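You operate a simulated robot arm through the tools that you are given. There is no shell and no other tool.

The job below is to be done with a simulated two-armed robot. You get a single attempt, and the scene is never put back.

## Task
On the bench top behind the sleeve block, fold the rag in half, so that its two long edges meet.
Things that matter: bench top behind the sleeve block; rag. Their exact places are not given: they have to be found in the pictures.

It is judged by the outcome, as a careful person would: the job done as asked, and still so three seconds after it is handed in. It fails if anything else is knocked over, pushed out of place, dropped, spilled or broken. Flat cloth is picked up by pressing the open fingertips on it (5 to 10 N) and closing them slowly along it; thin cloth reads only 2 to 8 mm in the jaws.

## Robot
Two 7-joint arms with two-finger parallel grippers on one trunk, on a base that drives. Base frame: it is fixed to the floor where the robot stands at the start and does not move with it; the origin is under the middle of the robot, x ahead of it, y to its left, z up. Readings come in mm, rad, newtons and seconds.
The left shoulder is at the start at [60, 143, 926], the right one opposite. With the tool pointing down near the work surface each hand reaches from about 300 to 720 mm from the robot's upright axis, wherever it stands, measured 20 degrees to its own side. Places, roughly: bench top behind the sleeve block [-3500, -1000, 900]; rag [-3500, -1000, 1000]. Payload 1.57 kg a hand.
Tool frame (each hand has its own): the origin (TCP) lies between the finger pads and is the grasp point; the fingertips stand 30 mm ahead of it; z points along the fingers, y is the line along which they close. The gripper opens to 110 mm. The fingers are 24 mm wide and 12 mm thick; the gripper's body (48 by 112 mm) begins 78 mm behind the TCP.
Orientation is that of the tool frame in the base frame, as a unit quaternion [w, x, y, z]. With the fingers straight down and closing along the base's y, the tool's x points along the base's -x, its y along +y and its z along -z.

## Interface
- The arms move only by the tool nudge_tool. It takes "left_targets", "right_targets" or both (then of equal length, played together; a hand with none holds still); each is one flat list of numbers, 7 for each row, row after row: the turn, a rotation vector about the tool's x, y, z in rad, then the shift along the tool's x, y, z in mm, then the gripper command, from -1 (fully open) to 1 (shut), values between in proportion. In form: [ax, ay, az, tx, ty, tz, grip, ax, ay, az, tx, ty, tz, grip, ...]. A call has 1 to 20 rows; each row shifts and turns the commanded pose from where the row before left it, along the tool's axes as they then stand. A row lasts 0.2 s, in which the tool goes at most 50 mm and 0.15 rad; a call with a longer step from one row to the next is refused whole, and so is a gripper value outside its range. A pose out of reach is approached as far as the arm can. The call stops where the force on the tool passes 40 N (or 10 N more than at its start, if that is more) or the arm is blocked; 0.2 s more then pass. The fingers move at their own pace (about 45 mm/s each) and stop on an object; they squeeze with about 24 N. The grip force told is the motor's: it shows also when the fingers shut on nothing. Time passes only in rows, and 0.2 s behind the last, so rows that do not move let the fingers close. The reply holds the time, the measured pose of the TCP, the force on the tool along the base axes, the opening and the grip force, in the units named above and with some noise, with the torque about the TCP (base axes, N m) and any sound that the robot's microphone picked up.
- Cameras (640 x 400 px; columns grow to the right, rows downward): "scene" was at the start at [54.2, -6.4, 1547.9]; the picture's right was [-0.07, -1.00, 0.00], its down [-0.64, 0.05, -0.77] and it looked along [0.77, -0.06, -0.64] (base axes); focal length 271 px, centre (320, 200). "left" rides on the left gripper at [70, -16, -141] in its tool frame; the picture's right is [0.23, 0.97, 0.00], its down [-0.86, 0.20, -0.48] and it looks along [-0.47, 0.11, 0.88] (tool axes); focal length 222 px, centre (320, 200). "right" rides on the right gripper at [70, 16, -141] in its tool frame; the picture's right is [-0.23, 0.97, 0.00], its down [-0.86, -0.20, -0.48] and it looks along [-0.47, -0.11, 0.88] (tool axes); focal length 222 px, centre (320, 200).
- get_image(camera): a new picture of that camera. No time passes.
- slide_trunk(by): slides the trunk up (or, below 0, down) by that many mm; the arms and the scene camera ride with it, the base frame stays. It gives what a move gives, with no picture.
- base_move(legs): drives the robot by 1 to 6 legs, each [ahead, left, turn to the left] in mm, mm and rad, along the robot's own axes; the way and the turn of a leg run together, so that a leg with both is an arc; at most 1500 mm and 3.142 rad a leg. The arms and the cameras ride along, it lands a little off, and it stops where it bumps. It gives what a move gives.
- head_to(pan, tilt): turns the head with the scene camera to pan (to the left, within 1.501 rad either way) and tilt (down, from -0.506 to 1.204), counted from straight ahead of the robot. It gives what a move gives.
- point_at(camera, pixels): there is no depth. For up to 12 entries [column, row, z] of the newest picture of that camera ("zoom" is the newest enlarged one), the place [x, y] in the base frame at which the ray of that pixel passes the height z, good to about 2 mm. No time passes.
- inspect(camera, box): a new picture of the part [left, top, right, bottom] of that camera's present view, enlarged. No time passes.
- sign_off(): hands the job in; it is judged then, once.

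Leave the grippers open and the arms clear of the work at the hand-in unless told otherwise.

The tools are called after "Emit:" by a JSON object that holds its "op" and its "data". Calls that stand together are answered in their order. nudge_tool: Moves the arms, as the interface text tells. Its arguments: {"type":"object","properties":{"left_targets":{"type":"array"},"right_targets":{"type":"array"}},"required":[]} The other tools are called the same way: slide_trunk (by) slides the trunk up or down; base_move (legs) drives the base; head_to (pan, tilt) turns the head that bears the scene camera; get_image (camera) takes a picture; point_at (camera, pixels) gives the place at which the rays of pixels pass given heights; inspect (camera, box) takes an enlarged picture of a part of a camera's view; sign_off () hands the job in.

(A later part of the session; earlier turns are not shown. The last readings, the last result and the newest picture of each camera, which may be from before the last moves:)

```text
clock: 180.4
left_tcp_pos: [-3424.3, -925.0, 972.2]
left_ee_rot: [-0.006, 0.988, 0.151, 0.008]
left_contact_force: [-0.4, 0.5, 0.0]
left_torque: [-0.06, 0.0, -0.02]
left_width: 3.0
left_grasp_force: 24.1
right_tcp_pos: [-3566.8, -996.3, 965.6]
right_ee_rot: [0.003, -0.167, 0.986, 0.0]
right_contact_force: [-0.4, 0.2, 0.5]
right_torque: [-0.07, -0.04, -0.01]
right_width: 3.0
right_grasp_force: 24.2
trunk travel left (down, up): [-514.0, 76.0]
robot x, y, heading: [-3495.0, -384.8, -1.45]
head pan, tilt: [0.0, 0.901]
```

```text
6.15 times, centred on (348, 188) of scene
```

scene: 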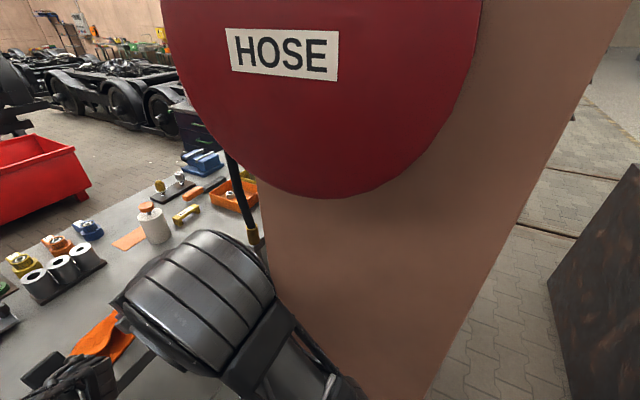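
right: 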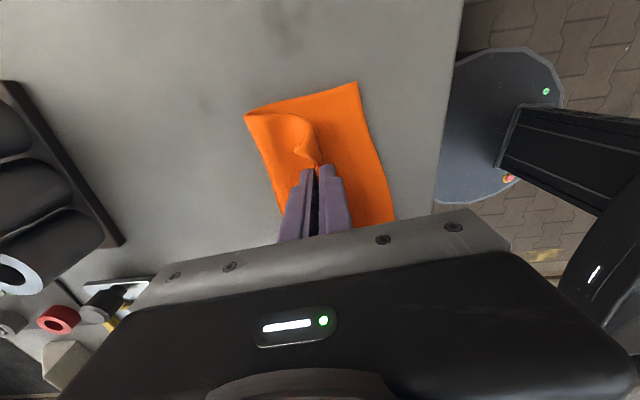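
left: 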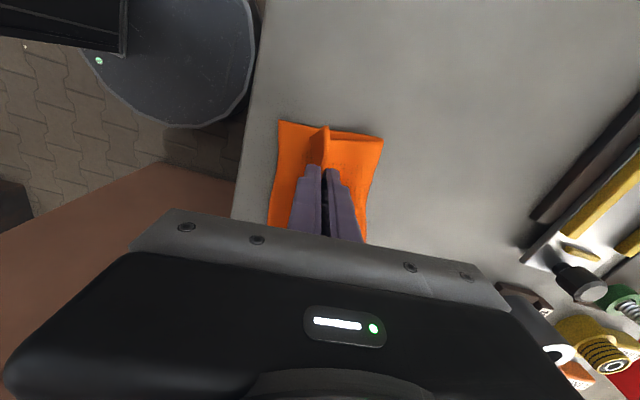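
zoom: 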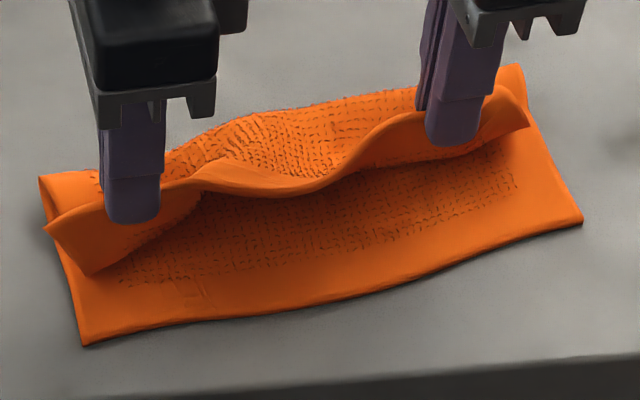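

Both sides of the lower layer measure 95 mm and the fold is parallel to the edge. I continue: trunk down 14, base back 14, then lean both 0.6 rad about the fingertips so the edge tips toward me.

Emit:
{"op": "slide_trunk", "data": {"by": -14}}

Emit:
{"op": "base_move", "data": {"legs": [[-13.4, -4, 0]]}}

Emit:
{"op": "nudge_tool", "data": {"left_targets": [-0.1, 0, 0, 0, -3, 0, 1, -0.1, 0, 0, 0, -3, 0, 1, -0.1, 0, 0, 0, -3, 0, 1, -0.1, 0, 0, 0, -3, 0, 1, -0.1, 0, 0, 0, -3, 0, 1, -0.1, 0, 0, 0, -3, 0, 1, 0, 0, 0, 0, 0, 0, 1], "right_targets": [0.1, 0, 0, 0, 3, 0, 1, 0.1, 0, 0, 0, 3, 0, 1, 0.1, 0, 0, 0, 3, 0, 1, 0.1, 0, 0, 0, 3, 0, 1, 0.1, 0, 0, 0, 3, 0, 1, 0.1, 0, 0, 0, 3, 0, 1, 0, 0, 0, 0, 0, 0, 1]}}

Emit:
{"op": "inspect", "data": {"camera": "scene", "box": [280, 140, 420, 230]}}

Emit:
{"op": "inspect", "data": {"camera": "left", "box": [240, 90, 400, 240]}}

Emit:
{"op": "inspect", "data": {"camera": "right", "box": [220, 60, 420, 240]}}

```text
clock: 181.0
left_tcp_pos: [-3423.7, -924.7, 958.6]
left_ee_rot: [-0.006, 0.989, 0.151, 0.007]
left_contact_force: [1.2, 0.2, 0.2]
left_torque: [-0.04, -0.03, 0.0]
left_width: 2.5
left_grasp_force: 24.2
right_tcp_pos: [-3567.6, -996.5, 952.6]
right_ee_rot: [0.004, -0.167, 0.986, -0.001]
right_contact_force: [0.5, -0.2, 0.4]
right_torque: [-0.05, -0.03, -0.01]
right_width: 3.2
right_grasp_force: 24.3
trunk travel left (down, up): [-500.0, 90.0]
robot x, y, heading: [-3495.4, -379.9, -1.454]
head pan, tilt: [0.0, 0.901]
```

```text
clock: 181.8
left_tcp_pos: [-3429.9, -911.7, 958.3]
left_ee_rot: [-0.006, 0.988, 0.151, 0.007]
left_contact_force: [0.6, 0.3, -0.2]
left_torque: [-0.07, -0.02, 0.02]
left_width: 3.3
left_grasp_force: 24.1
right_tcp_pos: [-3571.6, -980.8, 952.2]
right_ee_rot: [0.003, -0.166, 0.986, 0.0]
right_contact_force: [-0.4, 0.6, 0.0]
right_torque: [-0.07, -0.04, 0.02]
right_width: 3.0
right_grasp_force: 23.5
trunk travel left (down, up): [-500.0, 90.0]
robot x, y, heading: [-3502.1, -367.4, -1.454]
head pan, tilt: [0.0, 0.901]
```

```text
clock: 183.4
left_tcp_pos: [-3433.5, -895.6, 952.8]
left_ee_rot: [0.288, 0.946, 0.142, 0.053]
left_contact_force: [0.5, -0.8, 0.9]
left_torque: [0.04, 0.0, 0.03]
left_width: 2.9
left_grasp_force: 24.1
right_tcp_pos: [-3577.2, -967.3, 947.5]
right_ee_rot: [0.052, -0.158, 0.942, -0.292]
right_contact_force: [-0.7, 0.0, 0.0]
right_torque: [0.0, -0.01, -0.02]
right_width: 3.2
right_grasp_force: 23.6
trunk travel left (down, up): [-500.0, 90.0]
robot x, y, heading: [-3499.6, -371.3, -1.453]
head pan, tilt: [0.0, 0.901]
```

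```text
4.44 times, centred on (350, 185) of scene
```

zoom: 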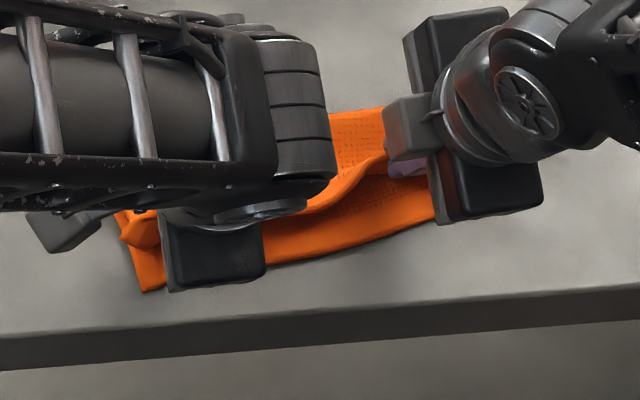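

```text
2.67 times, centred on (320, 165) of left
```

zoom: 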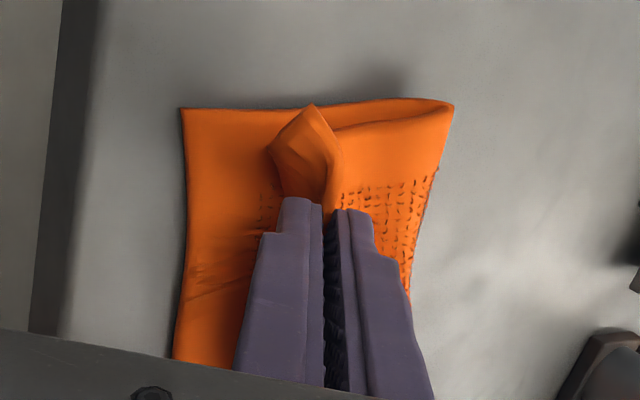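

```text
2.22 times, centred on (320, 150) of right
```

zoom: 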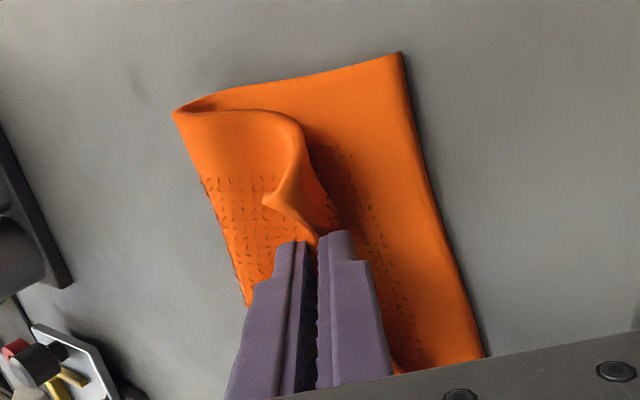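

Edge tips toward me at the left corner. Last step before release: trunk down 8, base back 10.

Emit:
{"op": "slide_trunk", "data": {"by": -8}}

Emit:
{"op": "base_move", "data": {"legs": [[-9.6, -2.8, 0]]}}

Emit:
{"op": "inspect", "data": {"camera": "left", "box": [240, 90, 400, 240]}}

Emit:
{"op": "inspect", "data": {"camera": "right", "box": [220, 60, 420, 240]}}

Emit:
{"op": "get_image", "data": {"camera": "left"}}

Emit:
{"op": "get_image", "data": {"camera": "right"}}

```text
clock: 184.0
left_tcp_pos: [-3435.0, -896.6, 945.7]
left_ee_rot: [0.287, 0.946, 0.142, 0.053]
left_contact_force: [-0.1, 2.0, 0.0]
left_torque: [0.04, 0.01, -0.01]
left_width: 2.7
left_grasp_force: 23.6
right_tcp_pos: [-3577.5, -967.3, 939.7]
right_ee_rot: [0.052, -0.158, 0.942, -0.292]
right_contact_force: [0.7, 0.4, 0.5]
right_torque: [0.02, 0.01, -0.01]
right_width: 3.0
right_grasp_force: 23.8
trunk travel left (down, up): [-492.0, 98.0]
robot x, y, heading: [-3504.1, -372.4, -1.454]
head pan, tilt: [0.0, 0.901]
```

```text
clock: 184.7
left_tcp_pos: [-3438.5, -885.7, 945.9]
left_ee_rot: [0.287, 0.946, 0.142, 0.052]
left_contact_force: [1.0, 1.1, -0.3]
left_torque: [0.01, 0.0, -0.01]
left_width: 2.7
left_grasp_force: 23.8
right_tcp_pos: [-3581.9, -957.0, 940.3]
right_ee_rot: [0.052, -0.158, 0.942, -0.292]
right_contact_force: [-0.1, -0.3, 0.8]
right_torque: [0.03, -0.01, -0.01]
right_width: 3.2
right_grasp_force: 24.3
trunk travel left (down, up): [-492.0, 98.0]
robot x, y, heading: [-3507.0, -362.2, -1.455]
head pan, tilt: [0.0, 0.901]
```

```text
2.67 times, centred on (320, 165) of left
```

zoom: 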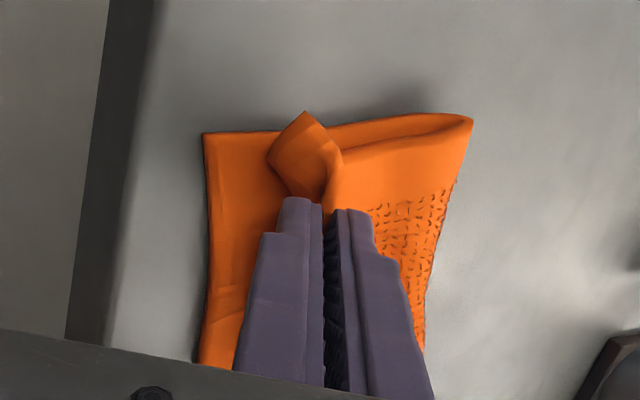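

```text
2.22 times, centred on (320, 150) of right
```

zoom: 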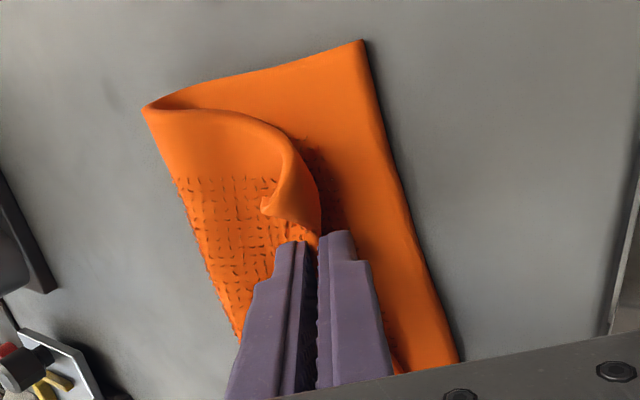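

```text
taken
```

left: 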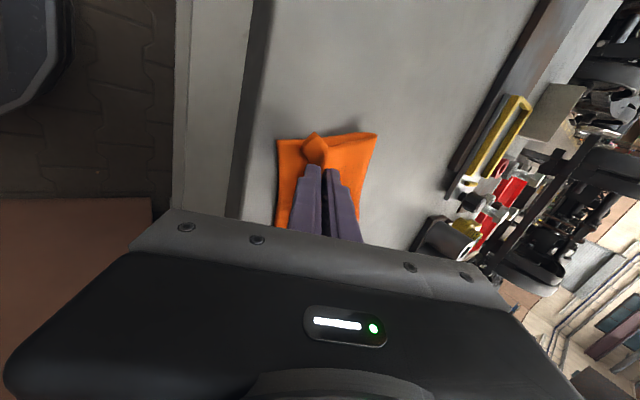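

```text
taken
```

right: 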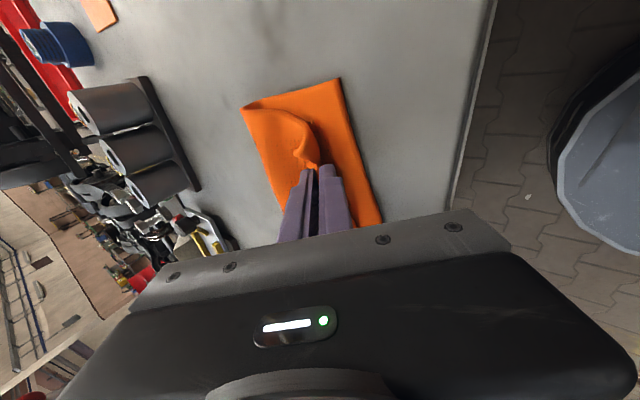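

Left edge leans toward me well. I release both slowly (open to about 16 mm) and then withdraw the fingers backward along their own direction.

Emit:
{"op": "nudge_tool", "data": {"left_targets": [0, 0, 0, 0, 0, 0, 0.9, 0, 0, 0, 0, 0, 0, 0.8, 0, 0, 0, 0, 0, 0, 0.7, 0, 0, 0, 0, 0, 0, 0.7, 0, 0, 0, 0, 0, 0, 0.7], "right_targets": [0, 0, 0, 0, 0, 0, 0.9, 0, 0, 0, 0, 0, 0, 0.8, 0, 0, 0, 0, 0, 0, 0.7, 0, 0, 0, 0, 0, 0, 0.7, 0, 0, 0, 0, 0, 0, 0.7]}}

Emit:
{"op": "inspect", "data": {"camera": "left", "box": [240, 90, 400, 240]}}

Emit:
{"op": "inspect", "data": {"camera": "right", "box": [220, 60, 420, 240]}}

```text
clock: 185.9
left_tcp_pos: [-3438.3, -887.3, 945.8]
left_ee_rot: [0.286, 0.946, 0.142, 0.052]
left_contact_force: [-0.8, 0.0, -0.1]
left_torque: [0.0, -0.01, -0.01]
left_width: 16.3
left_grasp_force: 0.0
right_tcp_pos: [-3581.5, -957.5, 939.8]
right_ee_rot: [0.053, -0.158, 0.942, -0.291]
right_contact_force: [-0.2, -0.5, 1.5]
right_torque: [0.0, 0.03, 0.02]
right_width: 15.5
right_grasp_force: 0.1
trunk travel left (down, up): [-492.0, 98.0]
robot x, y, heading: [-3508.9, -357.0, -1.454]
head pan, tilt: [0.0, 0.901]
```

```text
2.67 times, centred on (320, 165) of left
```

zoom: 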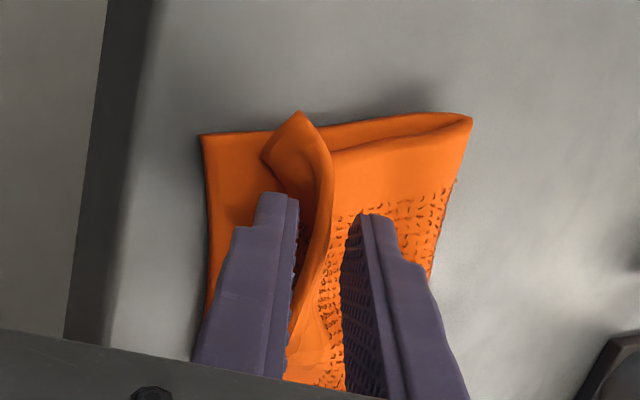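

```text
2.22 times, centred on (320, 150) of right
```

zoom: 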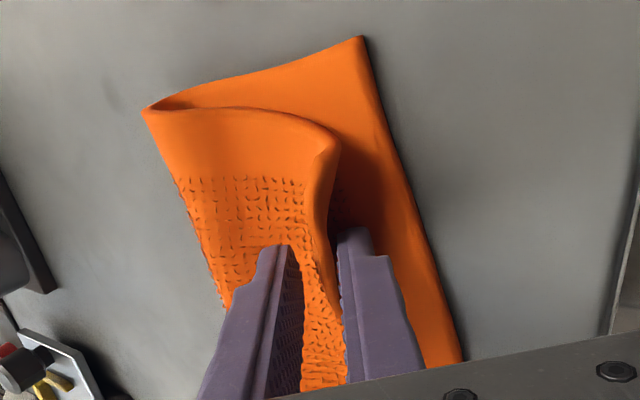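

The edge sprang open and now leans against the near fingers on both sides. I withdraw both hands along their fingers' direction.

Emit:
{"op": "nudge_tool", "data": {"left_targets": [0, 0, 0, 0, 0, -8, 0.7, 0, 0, 0, 0, 0, -8, 0.7, 0, 0, 0, 0, 0, -10, 0.7, 0, 0, 0, 0, 0, -12, 0.7, 0, 0, 0, 0, 0, -12, 0.7, 0, 0, 0, 0, 0, -12, 0.7, 0, 0, 0, 0, 0, 0, 0.7], "right_targets": [0, 0, 0, 0, 0, -8, 0.7, 0, 0, 0, 0, 0, -8, 0.7, 0, 0, 0, 0, 0, -10, 0.7, 0, 0, 0, 0, 0, -12, 0.7, 0, 0, 0, 0, 0, -12, 0.7, 0, 0, 0, 0, 0, -12, 0.7, 0, 0, 0, 0, 0, 0, 0.7]}}

Emit:
{"op": "inspect", "data": {"camera": "left", "box": [200, 60, 440, 240]}}

Emit:
{"op": "inspect", "data": {"camera": "right", "box": [200, 60, 440, 240]}}

Emit:
{"op": "inspect", "data": {"camera": "scene", "box": [280, 140, 420, 230]}}

```text
clock: 187.5
left_tcp_pos: [-3449.4, -853.5, 999.6]
left_ee_rot: [0.284, 0.947, 0.142, 0.052]
left_contact_force: [0.5, 0.7, 0.0]
left_torque: [-0.01, 0.0, -0.03]
left_width: 16.5
left_grasp_force: 0.0
right_tcp_pos: [-3592.9, -925.4, 991.3]
right_ee_rot: [0.053, -0.159, 0.942, -0.291]
right_contact_force: [0.0, -1.0, 0.2]
right_torque: [0.0, -0.02, 0.04]
right_width: 16.5
right_grasp_force: 0.1
trunk travel left (down, up): [-492.0, 98.0]
robot x, y, heading: [-3503.8, -360.9, -1.448]
head pan, tilt: [0.0, 0.901]
```

```text
2.22 times, centred on (320, 150) of left
```

zoom: 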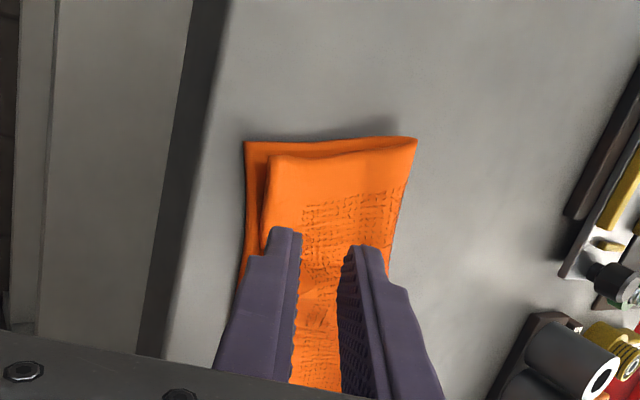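

```text
2.22 times, centred on (320, 150) of right
```

zoom: 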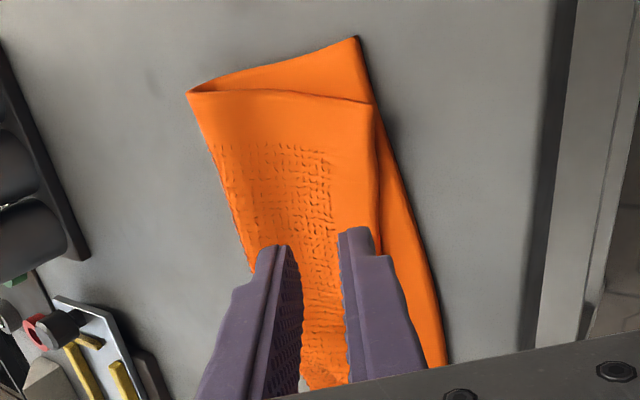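

```text
4.44 times, centred on (350, 185) of scene
```

zoom: 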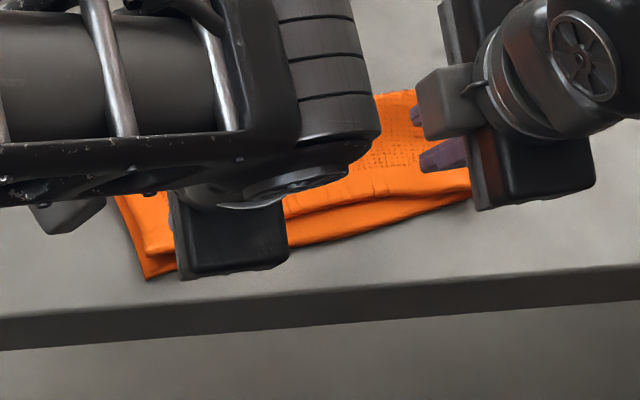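

The edge fell flat toward me with no lip: the fold looks right. I raise the trunk and spread the hands outward to look from above.

Emit:
{"op": "slide_trunk", "data": {"by": 60}}

Emit:
{"op": "nudge_tool", "data": {"left_targets": [0.1, 0, 0, 25, 0, 0, 0.7, 0.1, 0, 0, 25, 0, 0, 0.7, 0.1, 0, 0, 25, 0, 0, 0.7, 0.1, 0, 0, 25, 0, 0, 0.7, 0.1, 0, 0, 25, 0, 0, 0.7, 0.08, 0, 0, 25, 0, 0, 0.7, 0, 0, 0, 0, 0, 0, 0.7], "right_targets": [-0.1, 0, 0, 18, 0, 0, 0.7, -0.1, 0, 0, 18, 0, 0, 0.7, -0.1, 0, 0, 18, 0, 0, 0.7, -0.1, 0, 0, 18, 0, 0, 0.7, -0.1, 0, 0, 18, 0, 0, 0.7, -0.08, 0, 0, 0, 0, 0, 0.7, 0, 0, 0, 0, 0, 0, 0.7]}}

Emit:
{"op": "get_image", "data": {"camera": "scene"}}

Emit:
{"op": "inspect", "data": {"camera": "scene", "box": [290, 160, 410, 235]}}

```text
clock: 188.5
left_tcp_pos: [-3449.1, -854.4, 1058.5]
left_ee_rot: [0.286, 0.946, 0.142, 0.052]
left_contact_force: [0.1, 0.2, -0.9]
left_torque: [0.03, -0.02, 0.01]
left_width: 16.3
left_grasp_force: 0.1
right_tcp_pos: [-3593.1, -924.8, 1049.4]
right_ee_rot: [0.052, -0.159, 0.942, -0.291]
right_contact_force: [0.6, 0.8, 0.4]
right_torque: [0.01, -0.02, -0.02]
right_width: 16.3
right_grasp_force: 0.0
trunk travel left (down, up): [-552.0, 38.0]
robot x, y, heading: [-3506.5, -358.7, -1.456]
head pan, tilt: [0.0, 0.901]
```

```text
clock: 190.1
left_tcp_pos: [-3307.2, -809.2, 1062.4]
left_ee_rot: [0.003, 0.988, 0.151, 0.01]
left_contact_force: [0.5, 0.1, -0.6]
left_torque: [0.02, -0.02, 0.03]
left_width: 16.6
left_grasp_force: 0.1
right_tcp_pos: [-3680.1, -954.9, 1049.5]
right_ee_rot: [0.006, -0.166, 0.986, -0.01]
right_contact_force: [0.7, -0.6, 0.5]
right_torque: [0.0, 0.02, -0.01]
right_width: 16.9
right_grasp_force: 0.1
trunk travel left (down, up): [-552.0, 38.0]
robot x, y, heading: [-3505.8, -360.7, -1.451]
head pan, tilt: [0.0, 0.901]
```

```text
taken
```

scene: 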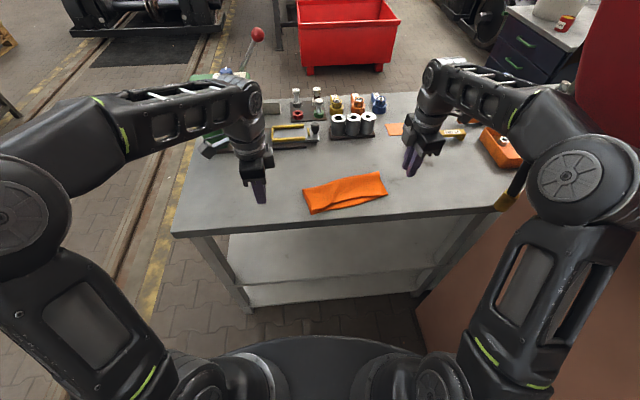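

```text
5.33 times, centred on (350, 198) of scene
```

zoom: 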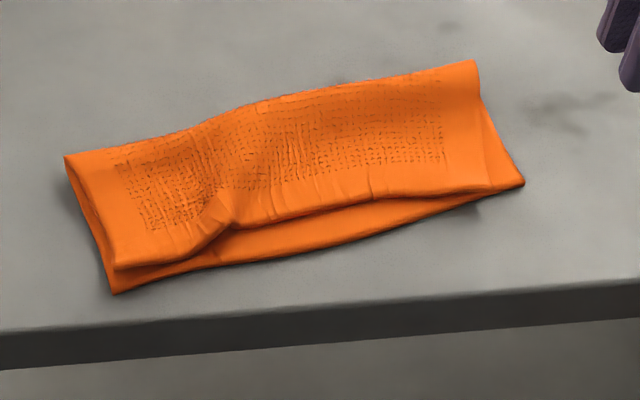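

Excellent: the rag lies folded with the upper edge just short of the lower one. I measure both edges: upper (115,268), (195,252), (225,229), (300,213), (375,198), (490,190); lower (113,293), (215,268), (300,255), (400,229), (523,184).

Emit:
{"op": "point_at", "data": {"camera": "zoom", "pixels": [[115, 268, 910], [195, 252, 910], [228, 229, 910], [300, 213, 910], [375, 198, 910], [490, 190, 910], [113, 293, 903], [215, 268, 903], [300, 255, 903], [350, 243, 903], [400, 229, 903], [523, 184, 903]]}}

Emit:
{"op": "point_at", "data": {"camera": "zoom", "pixels": [[66, 157, 908], [473, 61, 908], [240, 106, 908]]}}

```text
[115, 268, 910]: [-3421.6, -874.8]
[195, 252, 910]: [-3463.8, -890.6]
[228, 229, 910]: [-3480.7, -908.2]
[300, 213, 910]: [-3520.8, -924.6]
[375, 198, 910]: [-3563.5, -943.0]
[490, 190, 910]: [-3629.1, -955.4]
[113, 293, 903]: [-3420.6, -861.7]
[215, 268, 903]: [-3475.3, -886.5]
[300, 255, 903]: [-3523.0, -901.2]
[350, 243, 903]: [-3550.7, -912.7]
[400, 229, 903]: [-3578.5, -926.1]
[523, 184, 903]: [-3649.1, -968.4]
```

```text
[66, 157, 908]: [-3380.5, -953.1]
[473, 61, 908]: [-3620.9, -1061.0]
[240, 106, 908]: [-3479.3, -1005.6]
```

The upper edge is short of the lower one by 8–13 mm at the left, about 22 mm in the middle (there is a small crease at the left), and the right upper corner is 23 mm inside. I will tug the upper edge: left hand pins the left end, right hand pinches the upper edge flat at the middle (u≈125) and pulls it about 20 mm toward me. First both hands move above their places.

Emit:
{"op": "nudge_tool", "data": {"left_targets": [0, 0, -0.13, 0, 0, 0, 0.7, 0, 0, 0, -25, 8.3, 0, 0.7, 0, 0, 0, -25, 8.3, 0, 0.7, 0, 0, 0, -25, 8.3, 0, 0.7, 0, 0, 0, -25, 8.3, 0, 0.7, 0, 0, 0, -25, 8.3, 0, 0.7, 0, 0, 0, -25, 8.3, 0, 0.7, 0, 0, 0, 0, 0, 22, 0.7, 0, 0, 0, 0, 0, 22, 0.7, 0, 0, 0, 0, 0, 22, 0.7, 0, 0, 0, 0, 0, 20, 0.7, 0, 0, 0, 0, 0, 0, 0.7], "right_targets": [0.08, 0, -0.1, 0, 0, 0, 0.49, 0, 0, 0, -25, -6.4, 0, 0.49, 0, 0, 0, -25, -6.4, 0, 0.49, 0, 0, 0, -25, -6.4, 0, 0.49, 0, 0, 0, -25, -6.4, 0, 0.49, 0, 0, 0, -25, -6.4, 0, 0.49, 0, 0, 0, -24.5, -6.4, 0, 0.49, 0, 0, 0, 0, 0, 20, 0.49, 0, 0, 0, 0, 0, 20, 0.49, 0, 0, 0, 0, 0, 20, 0.49, 0, 0, 0, 0, 0, 20, 0.49, 0, 0, 0, 0, 0, 0, 0.49]}}

Emit:
{"op": "inspect", "data": {"camera": "scene", "box": [290, 150, 410, 235]}}

Emit:
{"op": "inspect", "data": {"camera": "right", "box": [200, 60, 440, 240]}}

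```text
clock: 192.7
left_tcp_pos: [-3422.2, -917.4, 974.0]
left_ee_rot: [0.005, 0.976, 0.216, 0.009]
left_contact_force: [0.4, -0.5, -0.9]
left_torque: [0.01, 0.02, 0.0]
left_width: 16.5
left_grasp_force: 0.0
right_tcp_pos: [-3523.6, -932.3, 974.2]
right_ee_rot: [0.011, -0.216, 0.975, -0.049]
right_contact_force: [0.9, 0.2, 0.2]
right_torque: [-0.01, -0.04, 0.0]
right_width: 28.2
right_grasp_force: 0.1
trunk travel left (down, up): [-552.0, 38.0]
robot x, y, heading: [-3503.7, -360.2, -1.45]
head pan, tilt: [0.0, 0.901]
```

```text
4.71 times, centred on (350, 192) of scene
```

zoom: 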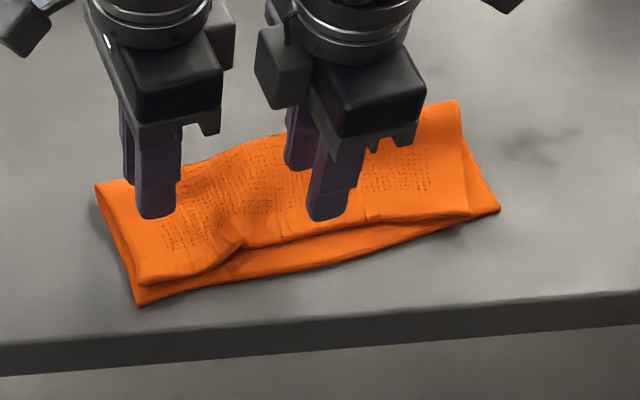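

```text
2.22 times, centred on (320, 150) of right
```

zoom: 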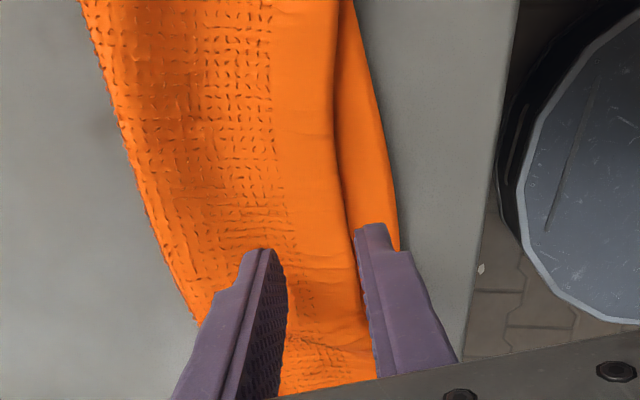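

The near finger is right over the edge; I shift the right hand 8 mm toward me and lower both hands 24 mm.

Emit:
{"op": "nudge_tool", "data": {"left_targets": [0, 0, 0, 0, 0, 8, 0.7, 0, 0, 0, 0, 0, 8, 0.7, 0, 0, 0, 0, 0, 8, 0.7, 0, 0, 0, 0, 0, 0, 0.7], "right_targets": [0, 0, 0, 0, 8, 6, 0.49, 0, 0, 0, 0, 0, 9, 0.49, 0, 0, 0, 0, 0, 9, 0.49, 0, 0, 0, 0, 0, 0, 0.49]}}

Emit:
{"op": "inspect", "data": {"camera": "right", "box": [200, 60, 440, 240]}}

Emit:
{"op": "inspect", "data": {"camera": "left", "box": [200, 60, 440, 240]}}

```text
clock: 193.7
left_tcp_pos: [-3418.8, -919.6, 950.9]
left_ee_rot: [0.004, 0.976, 0.216, 0.01]
left_contact_force: [-0.7, -0.7, 0.4]
left_torque: [0.0, 0.01, 0.0]
left_width: 16.5
left_grasp_force: 0.0
right_tcp_pos: [-3525.0, -928.0, 951.3]
right_ee_rot: [0.011, -0.215, 0.975, -0.049]
right_contact_force: [0.1, 0.1, 0.9]
right_torque: [0.0, -0.02, -0.02]
right_width: 27.9
right_grasp_force: 0.2
trunk travel left (down, up): [-552.0, 38.0]
robot x, y, heading: [-3504.7, -360.5, -1.455]
head pan, tilt: [0.0, 0.901]
```

```text
2.22 times, centred on (320, 150) of right
```

zoom: 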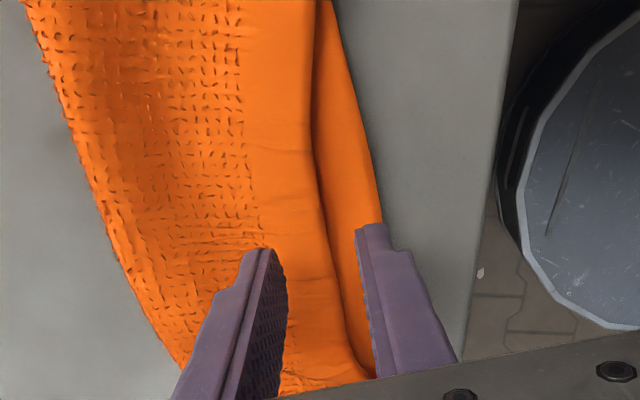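

```text
2.22 times, centred on (320, 150) of left
```

zoom: 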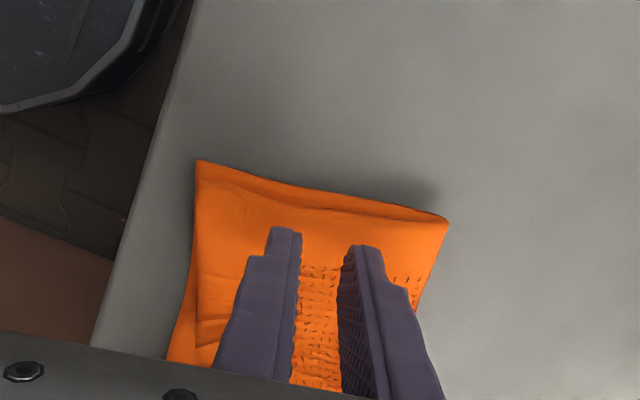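

The upper edge is now between the right jaws. I lower both 8 mm.

Emit:
{"op": "nudge_tool", "data": {"left_targets": [0, 0, 0, 0, 0, 3, 0.7, 0, 0, 0, 0, 0, 3, 0.7, 0, 0, 0, 0, 0, 2, 0.7, 0, 0, 0, 0, 0, 0, 0.7], "right_targets": [0, 0, 0, 0, 0, 3, 0.49, 0, 0, 0, 0, 0, 3, 0.49, 0, 0, 0, 0, 0, 2, 0.49, 0, 0, 0, 0, 0, 0, 0.49]}}

```text
clock: 194.7
left_tcp_pos: [-3419.0, -919.0, 941.7]
left_ee_rot: [0.004, 0.976, 0.215, 0.01]
left_contact_force: [-0.5, -0.3, -0.2]
left_torque: [0.01, 0.0, 0.01]
left_width: 16.6
left_grasp_force: 0.0
right_tcp_pos: [-3525.0, -929.1, 942.8]
right_ee_rot: [0.012, -0.216, 0.975, -0.049]
right_contact_force: [-0.9, 0.1, -0.1]
right_torque: [0.02, -0.02, -0.01]
right_width: 28.1
right_grasp_force: 0.1
trunk travel left (down, up): [-552.0, 38.0]
robot x, y, heading: [-3504.4, -361.4, -1.455]
head pan, tilt: [0.0, 0.901]
```

No contact yet (tips near z 912). 3 mm more on both.

Emit:
{"op": "nudge_tool", "data": {"left_targets": [0, 0, 0, 0, 0, 1.5, 0.7, 0, 0, 0, 0, 0, 1.5, 0.7, 0, 0, 0, 0, 0, 0, 0.7], "right_targets": [0, 0, 0, 0, 0, 1.5, 0.49, 0, 0, 0, 0, 0, 1.5, 0.49, 0, 0, 0, 0, 0, 0, 0.49]}}

Emit:
{"op": "inspect", "data": {"camera": "right", "box": [200, 60, 440, 240]}}

```text
clock: 195.5
left_tcp_pos: [-3418.1, -918.0, 938.1]
left_ee_rot: [0.005, 0.976, 0.216, 0.009]
left_contact_force: [-0.6, 0.8, 2.0]
left_torque: [0.0, 0.02, 0.01]
left_width: 16.3
left_grasp_force: 0.0
right_tcp_pos: [-3524.0, -928.6, 939.7]
right_ee_rot: [0.012, -0.215, 0.975, -0.049]
right_contact_force: [0.5, 0.3, -0.1]
right_torque: [-0.02, 0.01, 0.01]
right_width: 28.0
right_grasp_force: 0.0
trunk travel left (down, up): [-552.0, 38.0]
robot x, y, heading: [-3503.0, -360.9, -1.45]
head pan, tilt: [0.0, 0.901]
```

```text
2.22 times, centred on (320, 150) of right
```

zoom: 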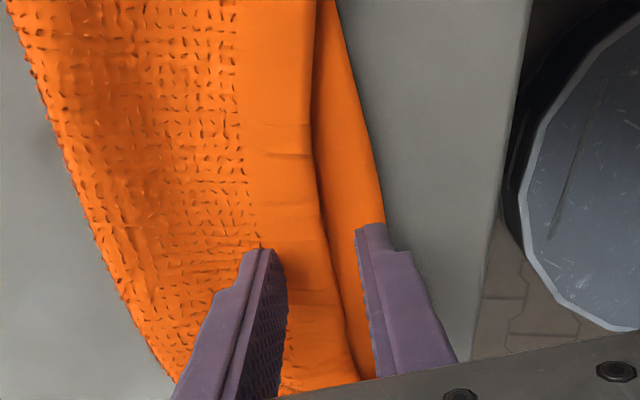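

Left pin touches (2 N); right none yet. I press the left 2 mm more, lower the right 2 mm, and close the right halfway with its far finger staying in place.

Emit:
{"op": "nudge_tool", "data": {"left_targets": [0, 0, 0, 0, 0, 1, 0.7, 0, 0, 0, 0, 0, 1, 0.7, 0, 0, 0, 0, 0, 0, 0.7, 0, 0, 0, 0, 0, 0, 0.7, 0, 0, 0, 0, 0, 0, 0.7, 0, 0, 0, 0, 0, 0, 0.7, 0, 0, 0, 0, 0, 0, 0.7], "right_targets": [0, 0, 0, 0, 0, 1, 0.49, 0, 0, 0, 0, 0, 1, 0.49, 0, 0, 0, 0, -1.4, 0, 0.541, 0, 0, 0, 0, -1.4, 0, 0.592, 0, 0, 0, 0, -1.4, 0, 0.643, 0, 0, 0, 0, -1.4, 0, 0.694, 0, 0, 0, 0, -1.4, 0, 0.745]}}

Emit:
{"op": "inspect", "data": {"camera": "right", "box": [200, 60, 440, 240]}}

```text
clock: 197.1
left_tcp_pos: [-3418.5, -917.4, 937.1]
left_ee_rot: [0.006, 0.977, 0.215, 0.01]
left_contact_force: [-0.7, -1.5, 5.2]
left_torque: [0.0, 0.04, 0.01]
left_width: 16.8
left_grasp_force: 0.1
right_tcp_pos: [-3522.0, -937.0, 937.6]
right_ee_rot: [0.012, -0.215, 0.975, -0.05]
right_contact_force: [0.7, 0.5, 0.2]
right_torque: [0.03, -0.03, 0.01]
right_width: 14.6
right_grasp_force: 0.2
trunk travel left (down, up): [-552.0, 38.0]
robot x, y, heading: [-3503.2, -360.0, -1.452]
head pan, tilt: [0.0, 0.901]
```

```text
2.22 times, centred on (320, 150) of right
```

zoom: 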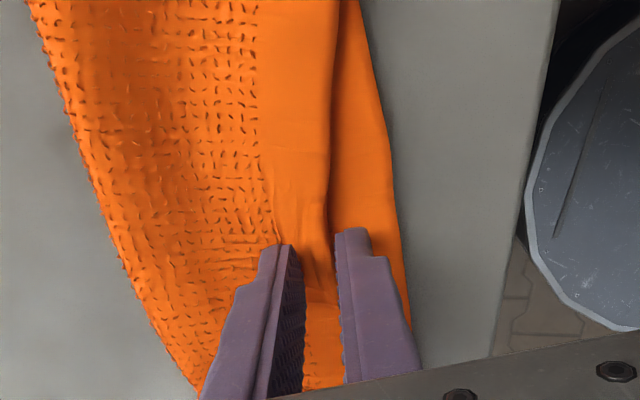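

The near finger has met the edge. I close fully.

Emit:
{"op": "nudge_tool", "data": {"left_targets": [0, 0, 0, 0, 0, 0, 0.7, 0, 0, 0, 0, 0, 0, 0.7, 0, 0, 0, 0, 0, 0, 0.7, 0, 0, 0, 0, 0, 0, 0.7, 0, 0, 0, 0, 0, 0, 0.7, 0, 0, 0, 0, 0, 0, 0.7, 0, 0, 0, 0, 0, 0, 0.7], "right_targets": [0, 0, 0, 0, -1.4, 0, 0.796, 0, 0, 0, 0, -1.4, 0, 0.847, 0, 0, 0, 0, -1.4, 0, 0.898, 0, 0, 0, 0, -1.4, 0, 0.949, 0, 0, 0, 0, -1, 0, 1, 0, 0, 0, 0, 0, 0, 1, 0, 0, 0, 0, 0, 0, 1]}}

Emit:
{"op": "inspect", "data": {"camera": "right", "box": [200, 60, 440, 240]}}

Emit:
{"op": "inspect", "data": {"camera": "scene", "box": [290, 150, 410, 235]}}

```text
clock: 198.7
left_tcp_pos: [-3418.7, -917.2, 937.4]
left_ee_rot: [0.005, 0.977, 0.215, 0.01]
left_contact_force: [-1.8, -2.0, 4.5]
left_torque: [-0.02, 0.06, 0.04]
left_width: 16.5
left_grasp_force: 0.0
right_tcp_pos: [-3519.4, -941.9, 939.4]
right_ee_rot: [0.012, -0.215, 0.975, -0.05]
right_contact_force: [3.4, -0.9, 10.4]
right_torque: [-0.07, -0.14, 0.04]
right_width: 3.1
right_grasp_force: 24.1
trunk travel left (down, up): [-552.0, 38.0]
robot x, y, heading: [-3508.3, -364.3, -1.45]
head pan, tilt: [0.0, 0.901]
```

```text
2.22 times, centred on (320, 150) of right
```

zoom: 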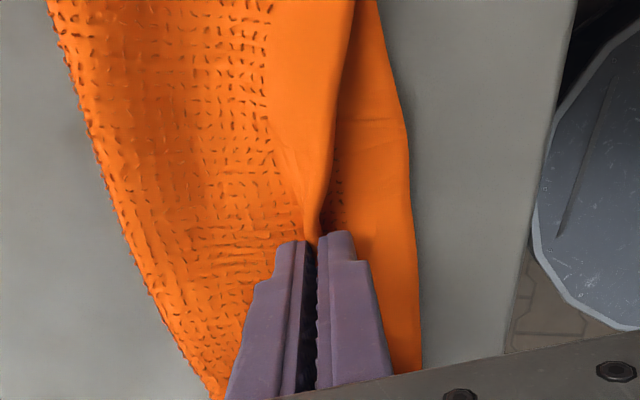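

```text
4.71 times, centred on (350, 192) of scene
```

zoom: 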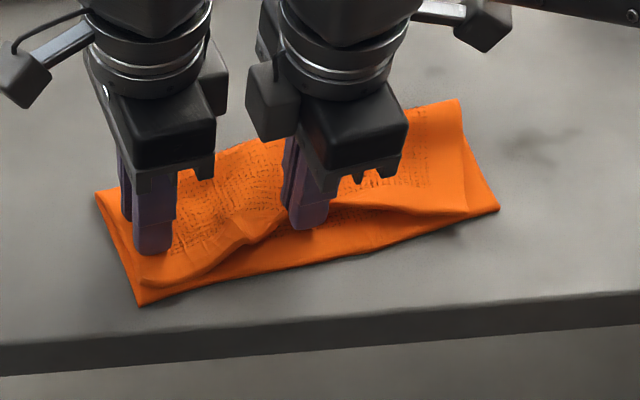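

Pinched (3.1 mm). I lift 8 mm and pull 24 mm toward me and 6 mm to the right.

Emit:
{"op": "nudge_tool", "data": {"left_targets": [0, 0, 0, 0, 0, 0, 0.7, 0, 0, 0, 0, 0, 0, 0.7, 0, 0, 0, 0, 0, 0, 0.7, 0, 0, 0, 0, 0, 0, 0.7, 0, 0, 0, 0, 0, 0, 0.7, 0, 0, 0, 0, 0, 0, 0.7, 0, 0, 0, 0, 0, 0, 0.7, 0, 0, 0, 0, 0, 0, 0.7, 0, 0, 0, 0, 0, 0, 0.7], "right_targets": [0, 0, 0, 0, 0, -4, 1, 0, 0, 0, 0, 0, -4, 1, 0, 0, 0, 1, 4, 0, 1, 0, 0, 0, 1, 4, 0, 1, 0, 0, 0, 1, 4, 0, 1, 0, 0, 0, 1, 4, 0, 1, 0, 0, 0, 1, 4, 0, 1, 0, 0, 0, 1, 4, 0, 1, 0, 0, 0, 0, 0, 0, 1]}}

Emit:
{"op": "inspect", "data": {"camera": "right", "box": [200, 60, 440, 240]}}

Emit:
{"op": "inspect", "data": {"camera": "scene", "box": [290, 150, 410, 235]}}

```text
clock: 200.7
left_tcp_pos: [-3418.4, -918.3, 937.7]
left_ee_rot: [0.005, 0.976, 0.216, 0.01]
left_contact_force: [0.1, -0.3, 4.1]
left_torque: [0.02, 0.02, 0.0]
left_width: 16.4
left_grasp_force: 0.1
right_tcp_pos: [-3534.8, -922.4, 944.9]
right_ee_rot: [0.012, -0.216, 0.975, -0.049]
right_contact_force: [0.2, 0.1, 0.8]
right_torque: [0.0, -0.01, 0.01]
right_width: 2.9
right_grasp_force: 23.7
trunk travel left (down, up): [-552.0, 38.0]
robot x, y, heading: [-3504.1, -357.5, -1.453]
head pan, tilt: [0.0, 0.901]
```

```text
2.22 times, centred on (320, 150) of right
```

zoom: 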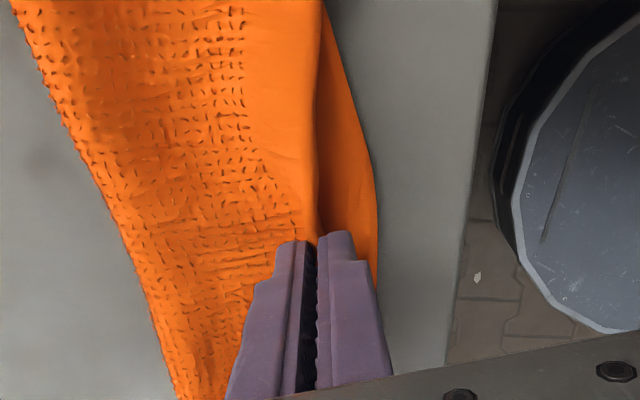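

```text
4.71 times, centred on (350, 192) of scene
```

zoom: 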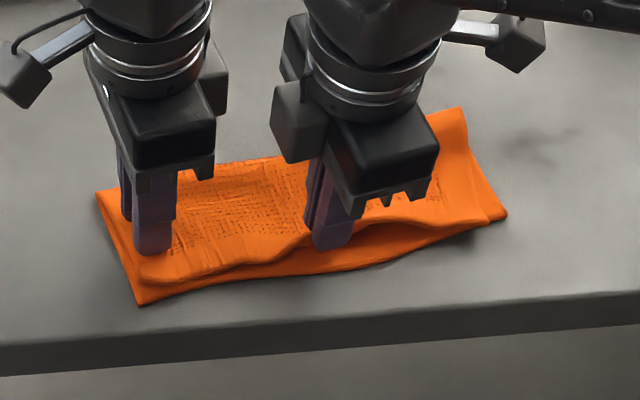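

The left crease has straightened. I lean the right hand 0.5 rad about its tips, lower it 3 mm, and release.

Emit:
{"op": "nudge_tool", "data": {"left_targets": [0, 0, 0, 0, 0, 0, 0.7, 0, 0, 0, 0, 0, 0, 0.7, 0, 0, 0, 0, 0, 0, 0.7, 0, 0, 0, 0, 0, 0, 0.7, 0, 0, 0, 0, 0, 0, 0.7, 0, 0, 0, 0, 0, 0, 0.7, 0, 0, 0, 0, 0, 0, 0.7, 0, 0, 0, 0, 0, 0, 0.7, 0, 0, 0, 0, 0, 0, 0.7, 0, 0, 0, 0, 0, 0, 0.7], "right_targets": [0.1, 0, 0, 0, 3, 0, 1, 0.1, 0, 0, 0, 3, 0, 1, 0.1, 0, 0, 0, 3, 0, 1, 0.1, 0, 0, 0, 3, 0, 1, 0.1, 0, 0, 0, 3, 0, 1, 0, 0, 0, 0, 1, 2, 1, 0, 0, 0, 0, 0, 0, 0.9, 0, 0, 0, 0, 0, 0, 0.8, 0, 0, 0, 0, 0, 0, 0.72, 0, 0, 0, 0, 0, 0, 0.72]}}

Emit:
{"op": "inspect", "data": {"camera": "right", "box": [200, 60, 440, 240]}}

```text
clock: 202.9
left_tcp_pos: [-3418.7, -918.3, 938.0]
left_ee_rot: [0.005, 0.977, 0.215, 0.011]
left_contact_force: [0.0, -0.3, 5.3]
left_torque: [0.02, -0.01, 0.01]
left_width: 17.0
left_grasp_force: 0.1
right_tcp_pos: [-3541.0, -909.1, 937.9]
right_ee_rot: [0.065, -0.206, 0.932, -0.29]
right_contact_force: [0.3, -0.7, 1.9]
right_torque: [-0.03, -0.05, 0.02]
right_width: 13.6
right_grasp_force: 0.2
trunk travel left (down, up): [-552.0, 38.0]
robot x, y, heading: [-3507.5, -359.4, -1.449]
head pan, tilt: [0.0, 0.901]
```

```text
2.22 times, centred on (320, 150) of right
```

zoom: 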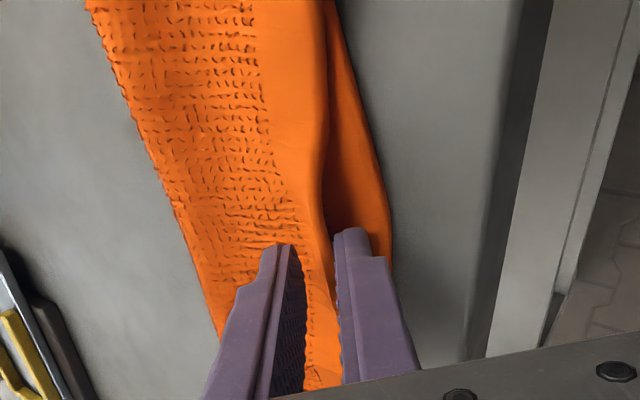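

Released; the edge leans on the near finger. I withdraw the right hand along its fingers and then upward, and look.

Emit:
{"op": "nudge_tool", "data": {"left_targets": [0, 0, 0, 0, 0, 0, 0.7, 0, 0, 0, 0, 0, 0, 0.7, 0, 0, 0, 0, 0, 0, 0.7, 0, 0, 0, 0, 0, 0, 0.7, 0, 0, 0, 0, 0, -15, 0.7, 0, 0, 0, 0, 0, -20, 0.7, 0, 0, 0, 0, 0, -20, 0.7, 0, 0, 0, 25, 0, -15, 0.7, 0, 0, 0, 25, 0, 0, 0.7, 0, 0, 0, 25, 0, 0, 0.7, 0, 0, 0, 25, 0, 0, 0.7], "right_targets": [0, 0, 0, 0, 0, -8, 0.72, 0, 0, 0, 0, 0, -8, 0.72, 0, 0, 0, 0, 0, -10, 0.72, 0, 0, 0, 0, 0, -12, 0.72, 0, 0, 0, 0, 0, -12, 0.72, 0, 0, 0, 0, 0, -12, 0.72, -0.1, 0, 0, 20, 0, -10, 0.72, -0.1, 0, 0, 25, 0, 0, 0.72, -0.1, 0, 0, 25, 0, 0, 0.72, -0.1, 0, 0, 25, 0, 0, 0.72, -0.1, 0, 0, 25, 0, 0, 0.72]}}

Emit:
{"op": "get_image", "data": {"camera": "scene"}}

Emit:
{"op": "inspect", "data": {"camera": "scene", "box": [290, 160, 410, 235]}}

```text
clock: 205.3
left_tcp_pos: [-3331.2, -876.2, 1007.6]
left_ee_rot: [0.004, 0.977, 0.215, 0.009]
left_contact_force: [0.2, 0.0, 0.0]
left_torque: [0.03, 0.03, -0.02]
left_width: 16.7
left_grasp_force: 0.0
right_tcp_pos: [-3668.4, -923.5, 995.3]
right_ee_rot: [0.012, -0.215, 0.975, -0.049]
right_contact_force: [0.1, -0.4, 0.1]
right_torque: [0.04, 0.0, 0.0]
right_width: 15.4
right_grasp_force: 0.1
trunk travel left (down, up): [-552.0, 38.0]
robot x, y, heading: [-3507.4, -361.3, -1.454]
head pan, tilt: [0.0, 0.901]
```

```text
taken
```

scene: 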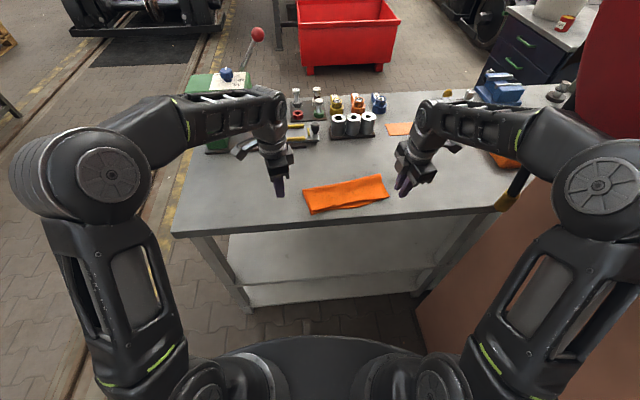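

```text
5.33 times, centred on (350, 198) of scene
```

zoom: 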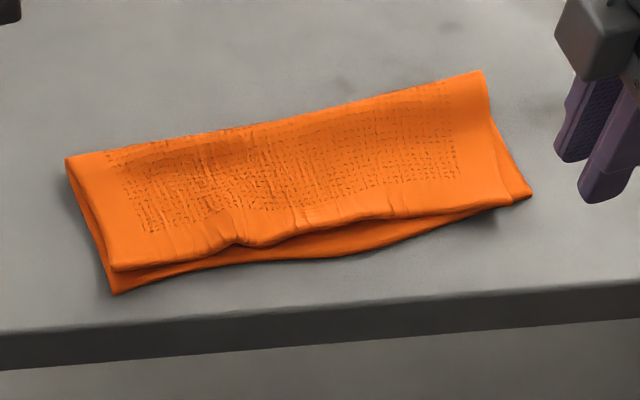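

Better: the edges are close now. I measure: upper (112,270), (180,260), (240,243), (300,234), (400,216), (511,203); lower (115,293), (210,264), (300,258), (350,254), (400,240), (531,193).

Emit:
{"op": "point_at", "data": {"camera": "zoom", "pixels": [[112, 270, 910], [180, 260, 910], [240, 243, 910], [300, 234, 910], [400, 216, 910], [511, 203, 910], [115, 293, 903], [210, 264, 903], [300, 258, 903], [350, 254, 903], [400, 240, 903], [531, 193, 903]]}}

Emit:
{"op": "point_at", "data": {"camera": "zoom", "pixels": [[66, 160, 908], [483, 71, 908], [270, 120, 908]]}}

```text
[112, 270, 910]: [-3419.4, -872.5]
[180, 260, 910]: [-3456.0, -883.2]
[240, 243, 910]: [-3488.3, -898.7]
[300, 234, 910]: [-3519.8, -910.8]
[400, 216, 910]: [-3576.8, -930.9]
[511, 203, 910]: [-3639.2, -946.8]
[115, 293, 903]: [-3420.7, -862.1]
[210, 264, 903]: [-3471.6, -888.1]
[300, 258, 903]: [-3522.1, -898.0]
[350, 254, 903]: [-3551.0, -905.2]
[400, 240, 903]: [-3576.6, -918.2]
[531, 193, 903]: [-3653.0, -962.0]
```

```text
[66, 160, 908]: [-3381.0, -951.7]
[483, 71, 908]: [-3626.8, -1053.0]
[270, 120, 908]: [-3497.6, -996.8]
```

Upper and lower edge now agree within about 10–15 mm; only the right upper corner is still about 19 mm inside. I improve it the same way: pinch the upper layer's right side edge (jaws closing along the long direction) and pull it 14 mm to the right, with the left hand pinning the left end. First I turn the right hand back by 90° and bring the left above its pin place.

Emit:
{"op": "nudge_tool", "data": {"left_targets": [0, 0, 0, -17, -1, 0, 0.7, 0, 0, 0, -17, -1, 0, 0.7, 0, 0, 0, -17, -1, 0, 0.7, 0, 0, 0, -17, -1, 0, 0.7, 0, 0, 0, -17, -1, 0, 0.7, 0, 0, 0, -17, -1, 0, 0.7, 0, 0, 0, 0, 0, 12, 0.7, 0, 0, 0, 0, 0, 12, 0.7, 0, 0, 0, 0, 0, 12, 0.7, 0, 0, 0, 0, 0, 12, 0.7, 0, 0, 0, 0, 0, 0, 0.7, 0, 0, 0, 0, 0, 0, 0.7], "right_targets": [-0.1, 0, 0, 0, 0, -10, 0.49, 0, 0, 0.1454, 0, 0, 0, 0.49, 0, 0, 0.1454, 0, 0, 0, 0.49, 0, 0, 0.1454, 0, 0, 0, 0.49, 0, 0, 0.1454, 0, 0, 0, 0.49, 0, 0, 0.1454, 0, 0, 0, 0.49, 0, 0, 0.1454, 0, 0, 0, 0.49, 0, 0, 0.1454, 0, 0, 0, 0.49, 0, 0, 0.1454, 0, 0, 0, 0.49, 0, 0, 0.1454, 0, 0, 0, 0.49, 0, 0, 0.1454, 0, 0, 0, 0.49, 0, 0, 0.1454, 0, 0, 0, 0.49]}}

```text
clock: 207.9
left_tcp_pos: [-3421.7, -912.4, 957.8]
left_ee_rot: [0.004, 0.976, 0.216, 0.009]
left_contact_force: [0.0, 0.8, 0.4]
left_torque: [0.02, -0.03, -0.01]
left_width: 16.4
left_grasp_force: 0.0
right_tcp_pos: [-3667.1, -922.7, 1006.8]
right_ee_rot: [0.001, 0.551, 0.834, 0.0]
right_contact_force: [-0.5, 0.1, 0.5]
right_torque: [-0.02, 0.0, 0.0]
right_width: 28.3
right_grasp_force: 0.0
trunk travel left (down, up): [-552.0, 38.0]
robot x, y, heading: [-3506.2, -358.4, -1.455]
head pan, tilt: [0.0, 0.901]
```

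Turned. Now the right hand goes above the right side edge near the corner (u=239, v=15), slightly tilted so the outer finger is lower.

Emit:
{"op": "nudge_tool", "data": {"left_targets": [0, 0, 0, 0, 0, 4, 0.7, 0, 0, 0, 0, 0, 4, 0.7, 0, 0, 0, 0, 0, 3, 0.7, 0, 0, 0, 0, 0, 0, 0.7, 0, 0, 0, 0, 0, 0, 0.7, 0, 0, 0, 0, 0, 0, 0.7, 0, 0, 0, 0, 0, 0, 0.7, 0, 0, 0, 0, 0, 0, 0.7, 0, 0, 0, 0, 0, 0, 0.7], "right_targets": [-0.08, 0, 0, 0, 0, 0, 0.49, 0, 0, 0, -14.2, 2.8, 0, 0.49, 0, 0, 0, -14.2, 2.8, 0, 0.49, 0, 0, 0, -14.2, 2.8, 0, 0.49, 0, 0, 0, -14.2, 2.8, 0, 0.49, 0, 0, 0, 0, 0, 15, 0.49, 0, 0, 0, 0, 0, 15, 0.49, 0, 0, 0, 0, 0, 15, 0.49, 0, 0, 0, 0, 0, 0, 0.49]}}

Emit:
{"op": "inspect", "data": {"camera": "right", "box": [200, 60, 440, 240]}}

Emit:
{"op": "inspect", "data": {"camera": "scene", "box": [290, 150, 410, 235]}}

```text
clock: 209.9
left_tcp_pos: [-3423.2, -912.8, 948.0]
left_ee_rot: [0.004, 0.977, 0.215, 0.009]
left_contact_force: [-0.1, 0.3, 1.0]
left_torque: [-0.02, -0.02, 0.0]
left_width: 16.5
left_grasp_force: 0.1
right_tcp_pos: [-3630.5, -967.7, 964.3]
right_ee_rot: [0.023, 0.551, 0.834, 0.033]
right_contact_force: [1.0, -0.2, 0.5]
right_torque: [-0.04, -0.02, 0.01]
right_width: 28.2
right_grasp_force: 0.0
trunk travel left (down, up): [-552.0, 38.0]
robot x, y, heading: [-3504.2, -355.3, -1.458]
head pan, tilt: [0.0, 0.901]
```

```text
2.22 times, centred on (320, 150) of right
```

zoom: 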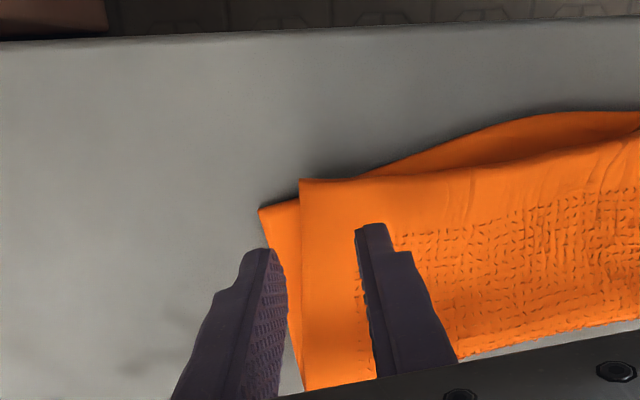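

```text
4.71 times, centred on (350, 192) of scene
```

zoom: 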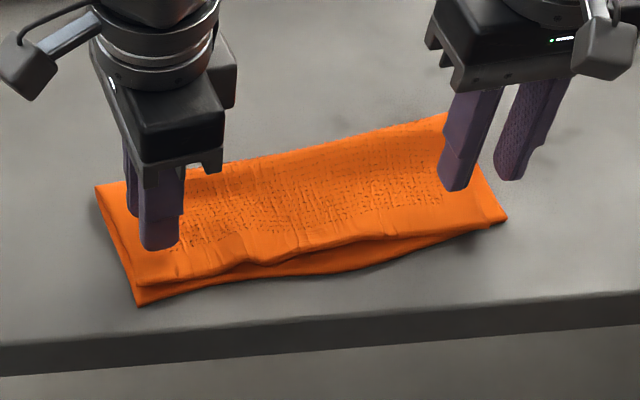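

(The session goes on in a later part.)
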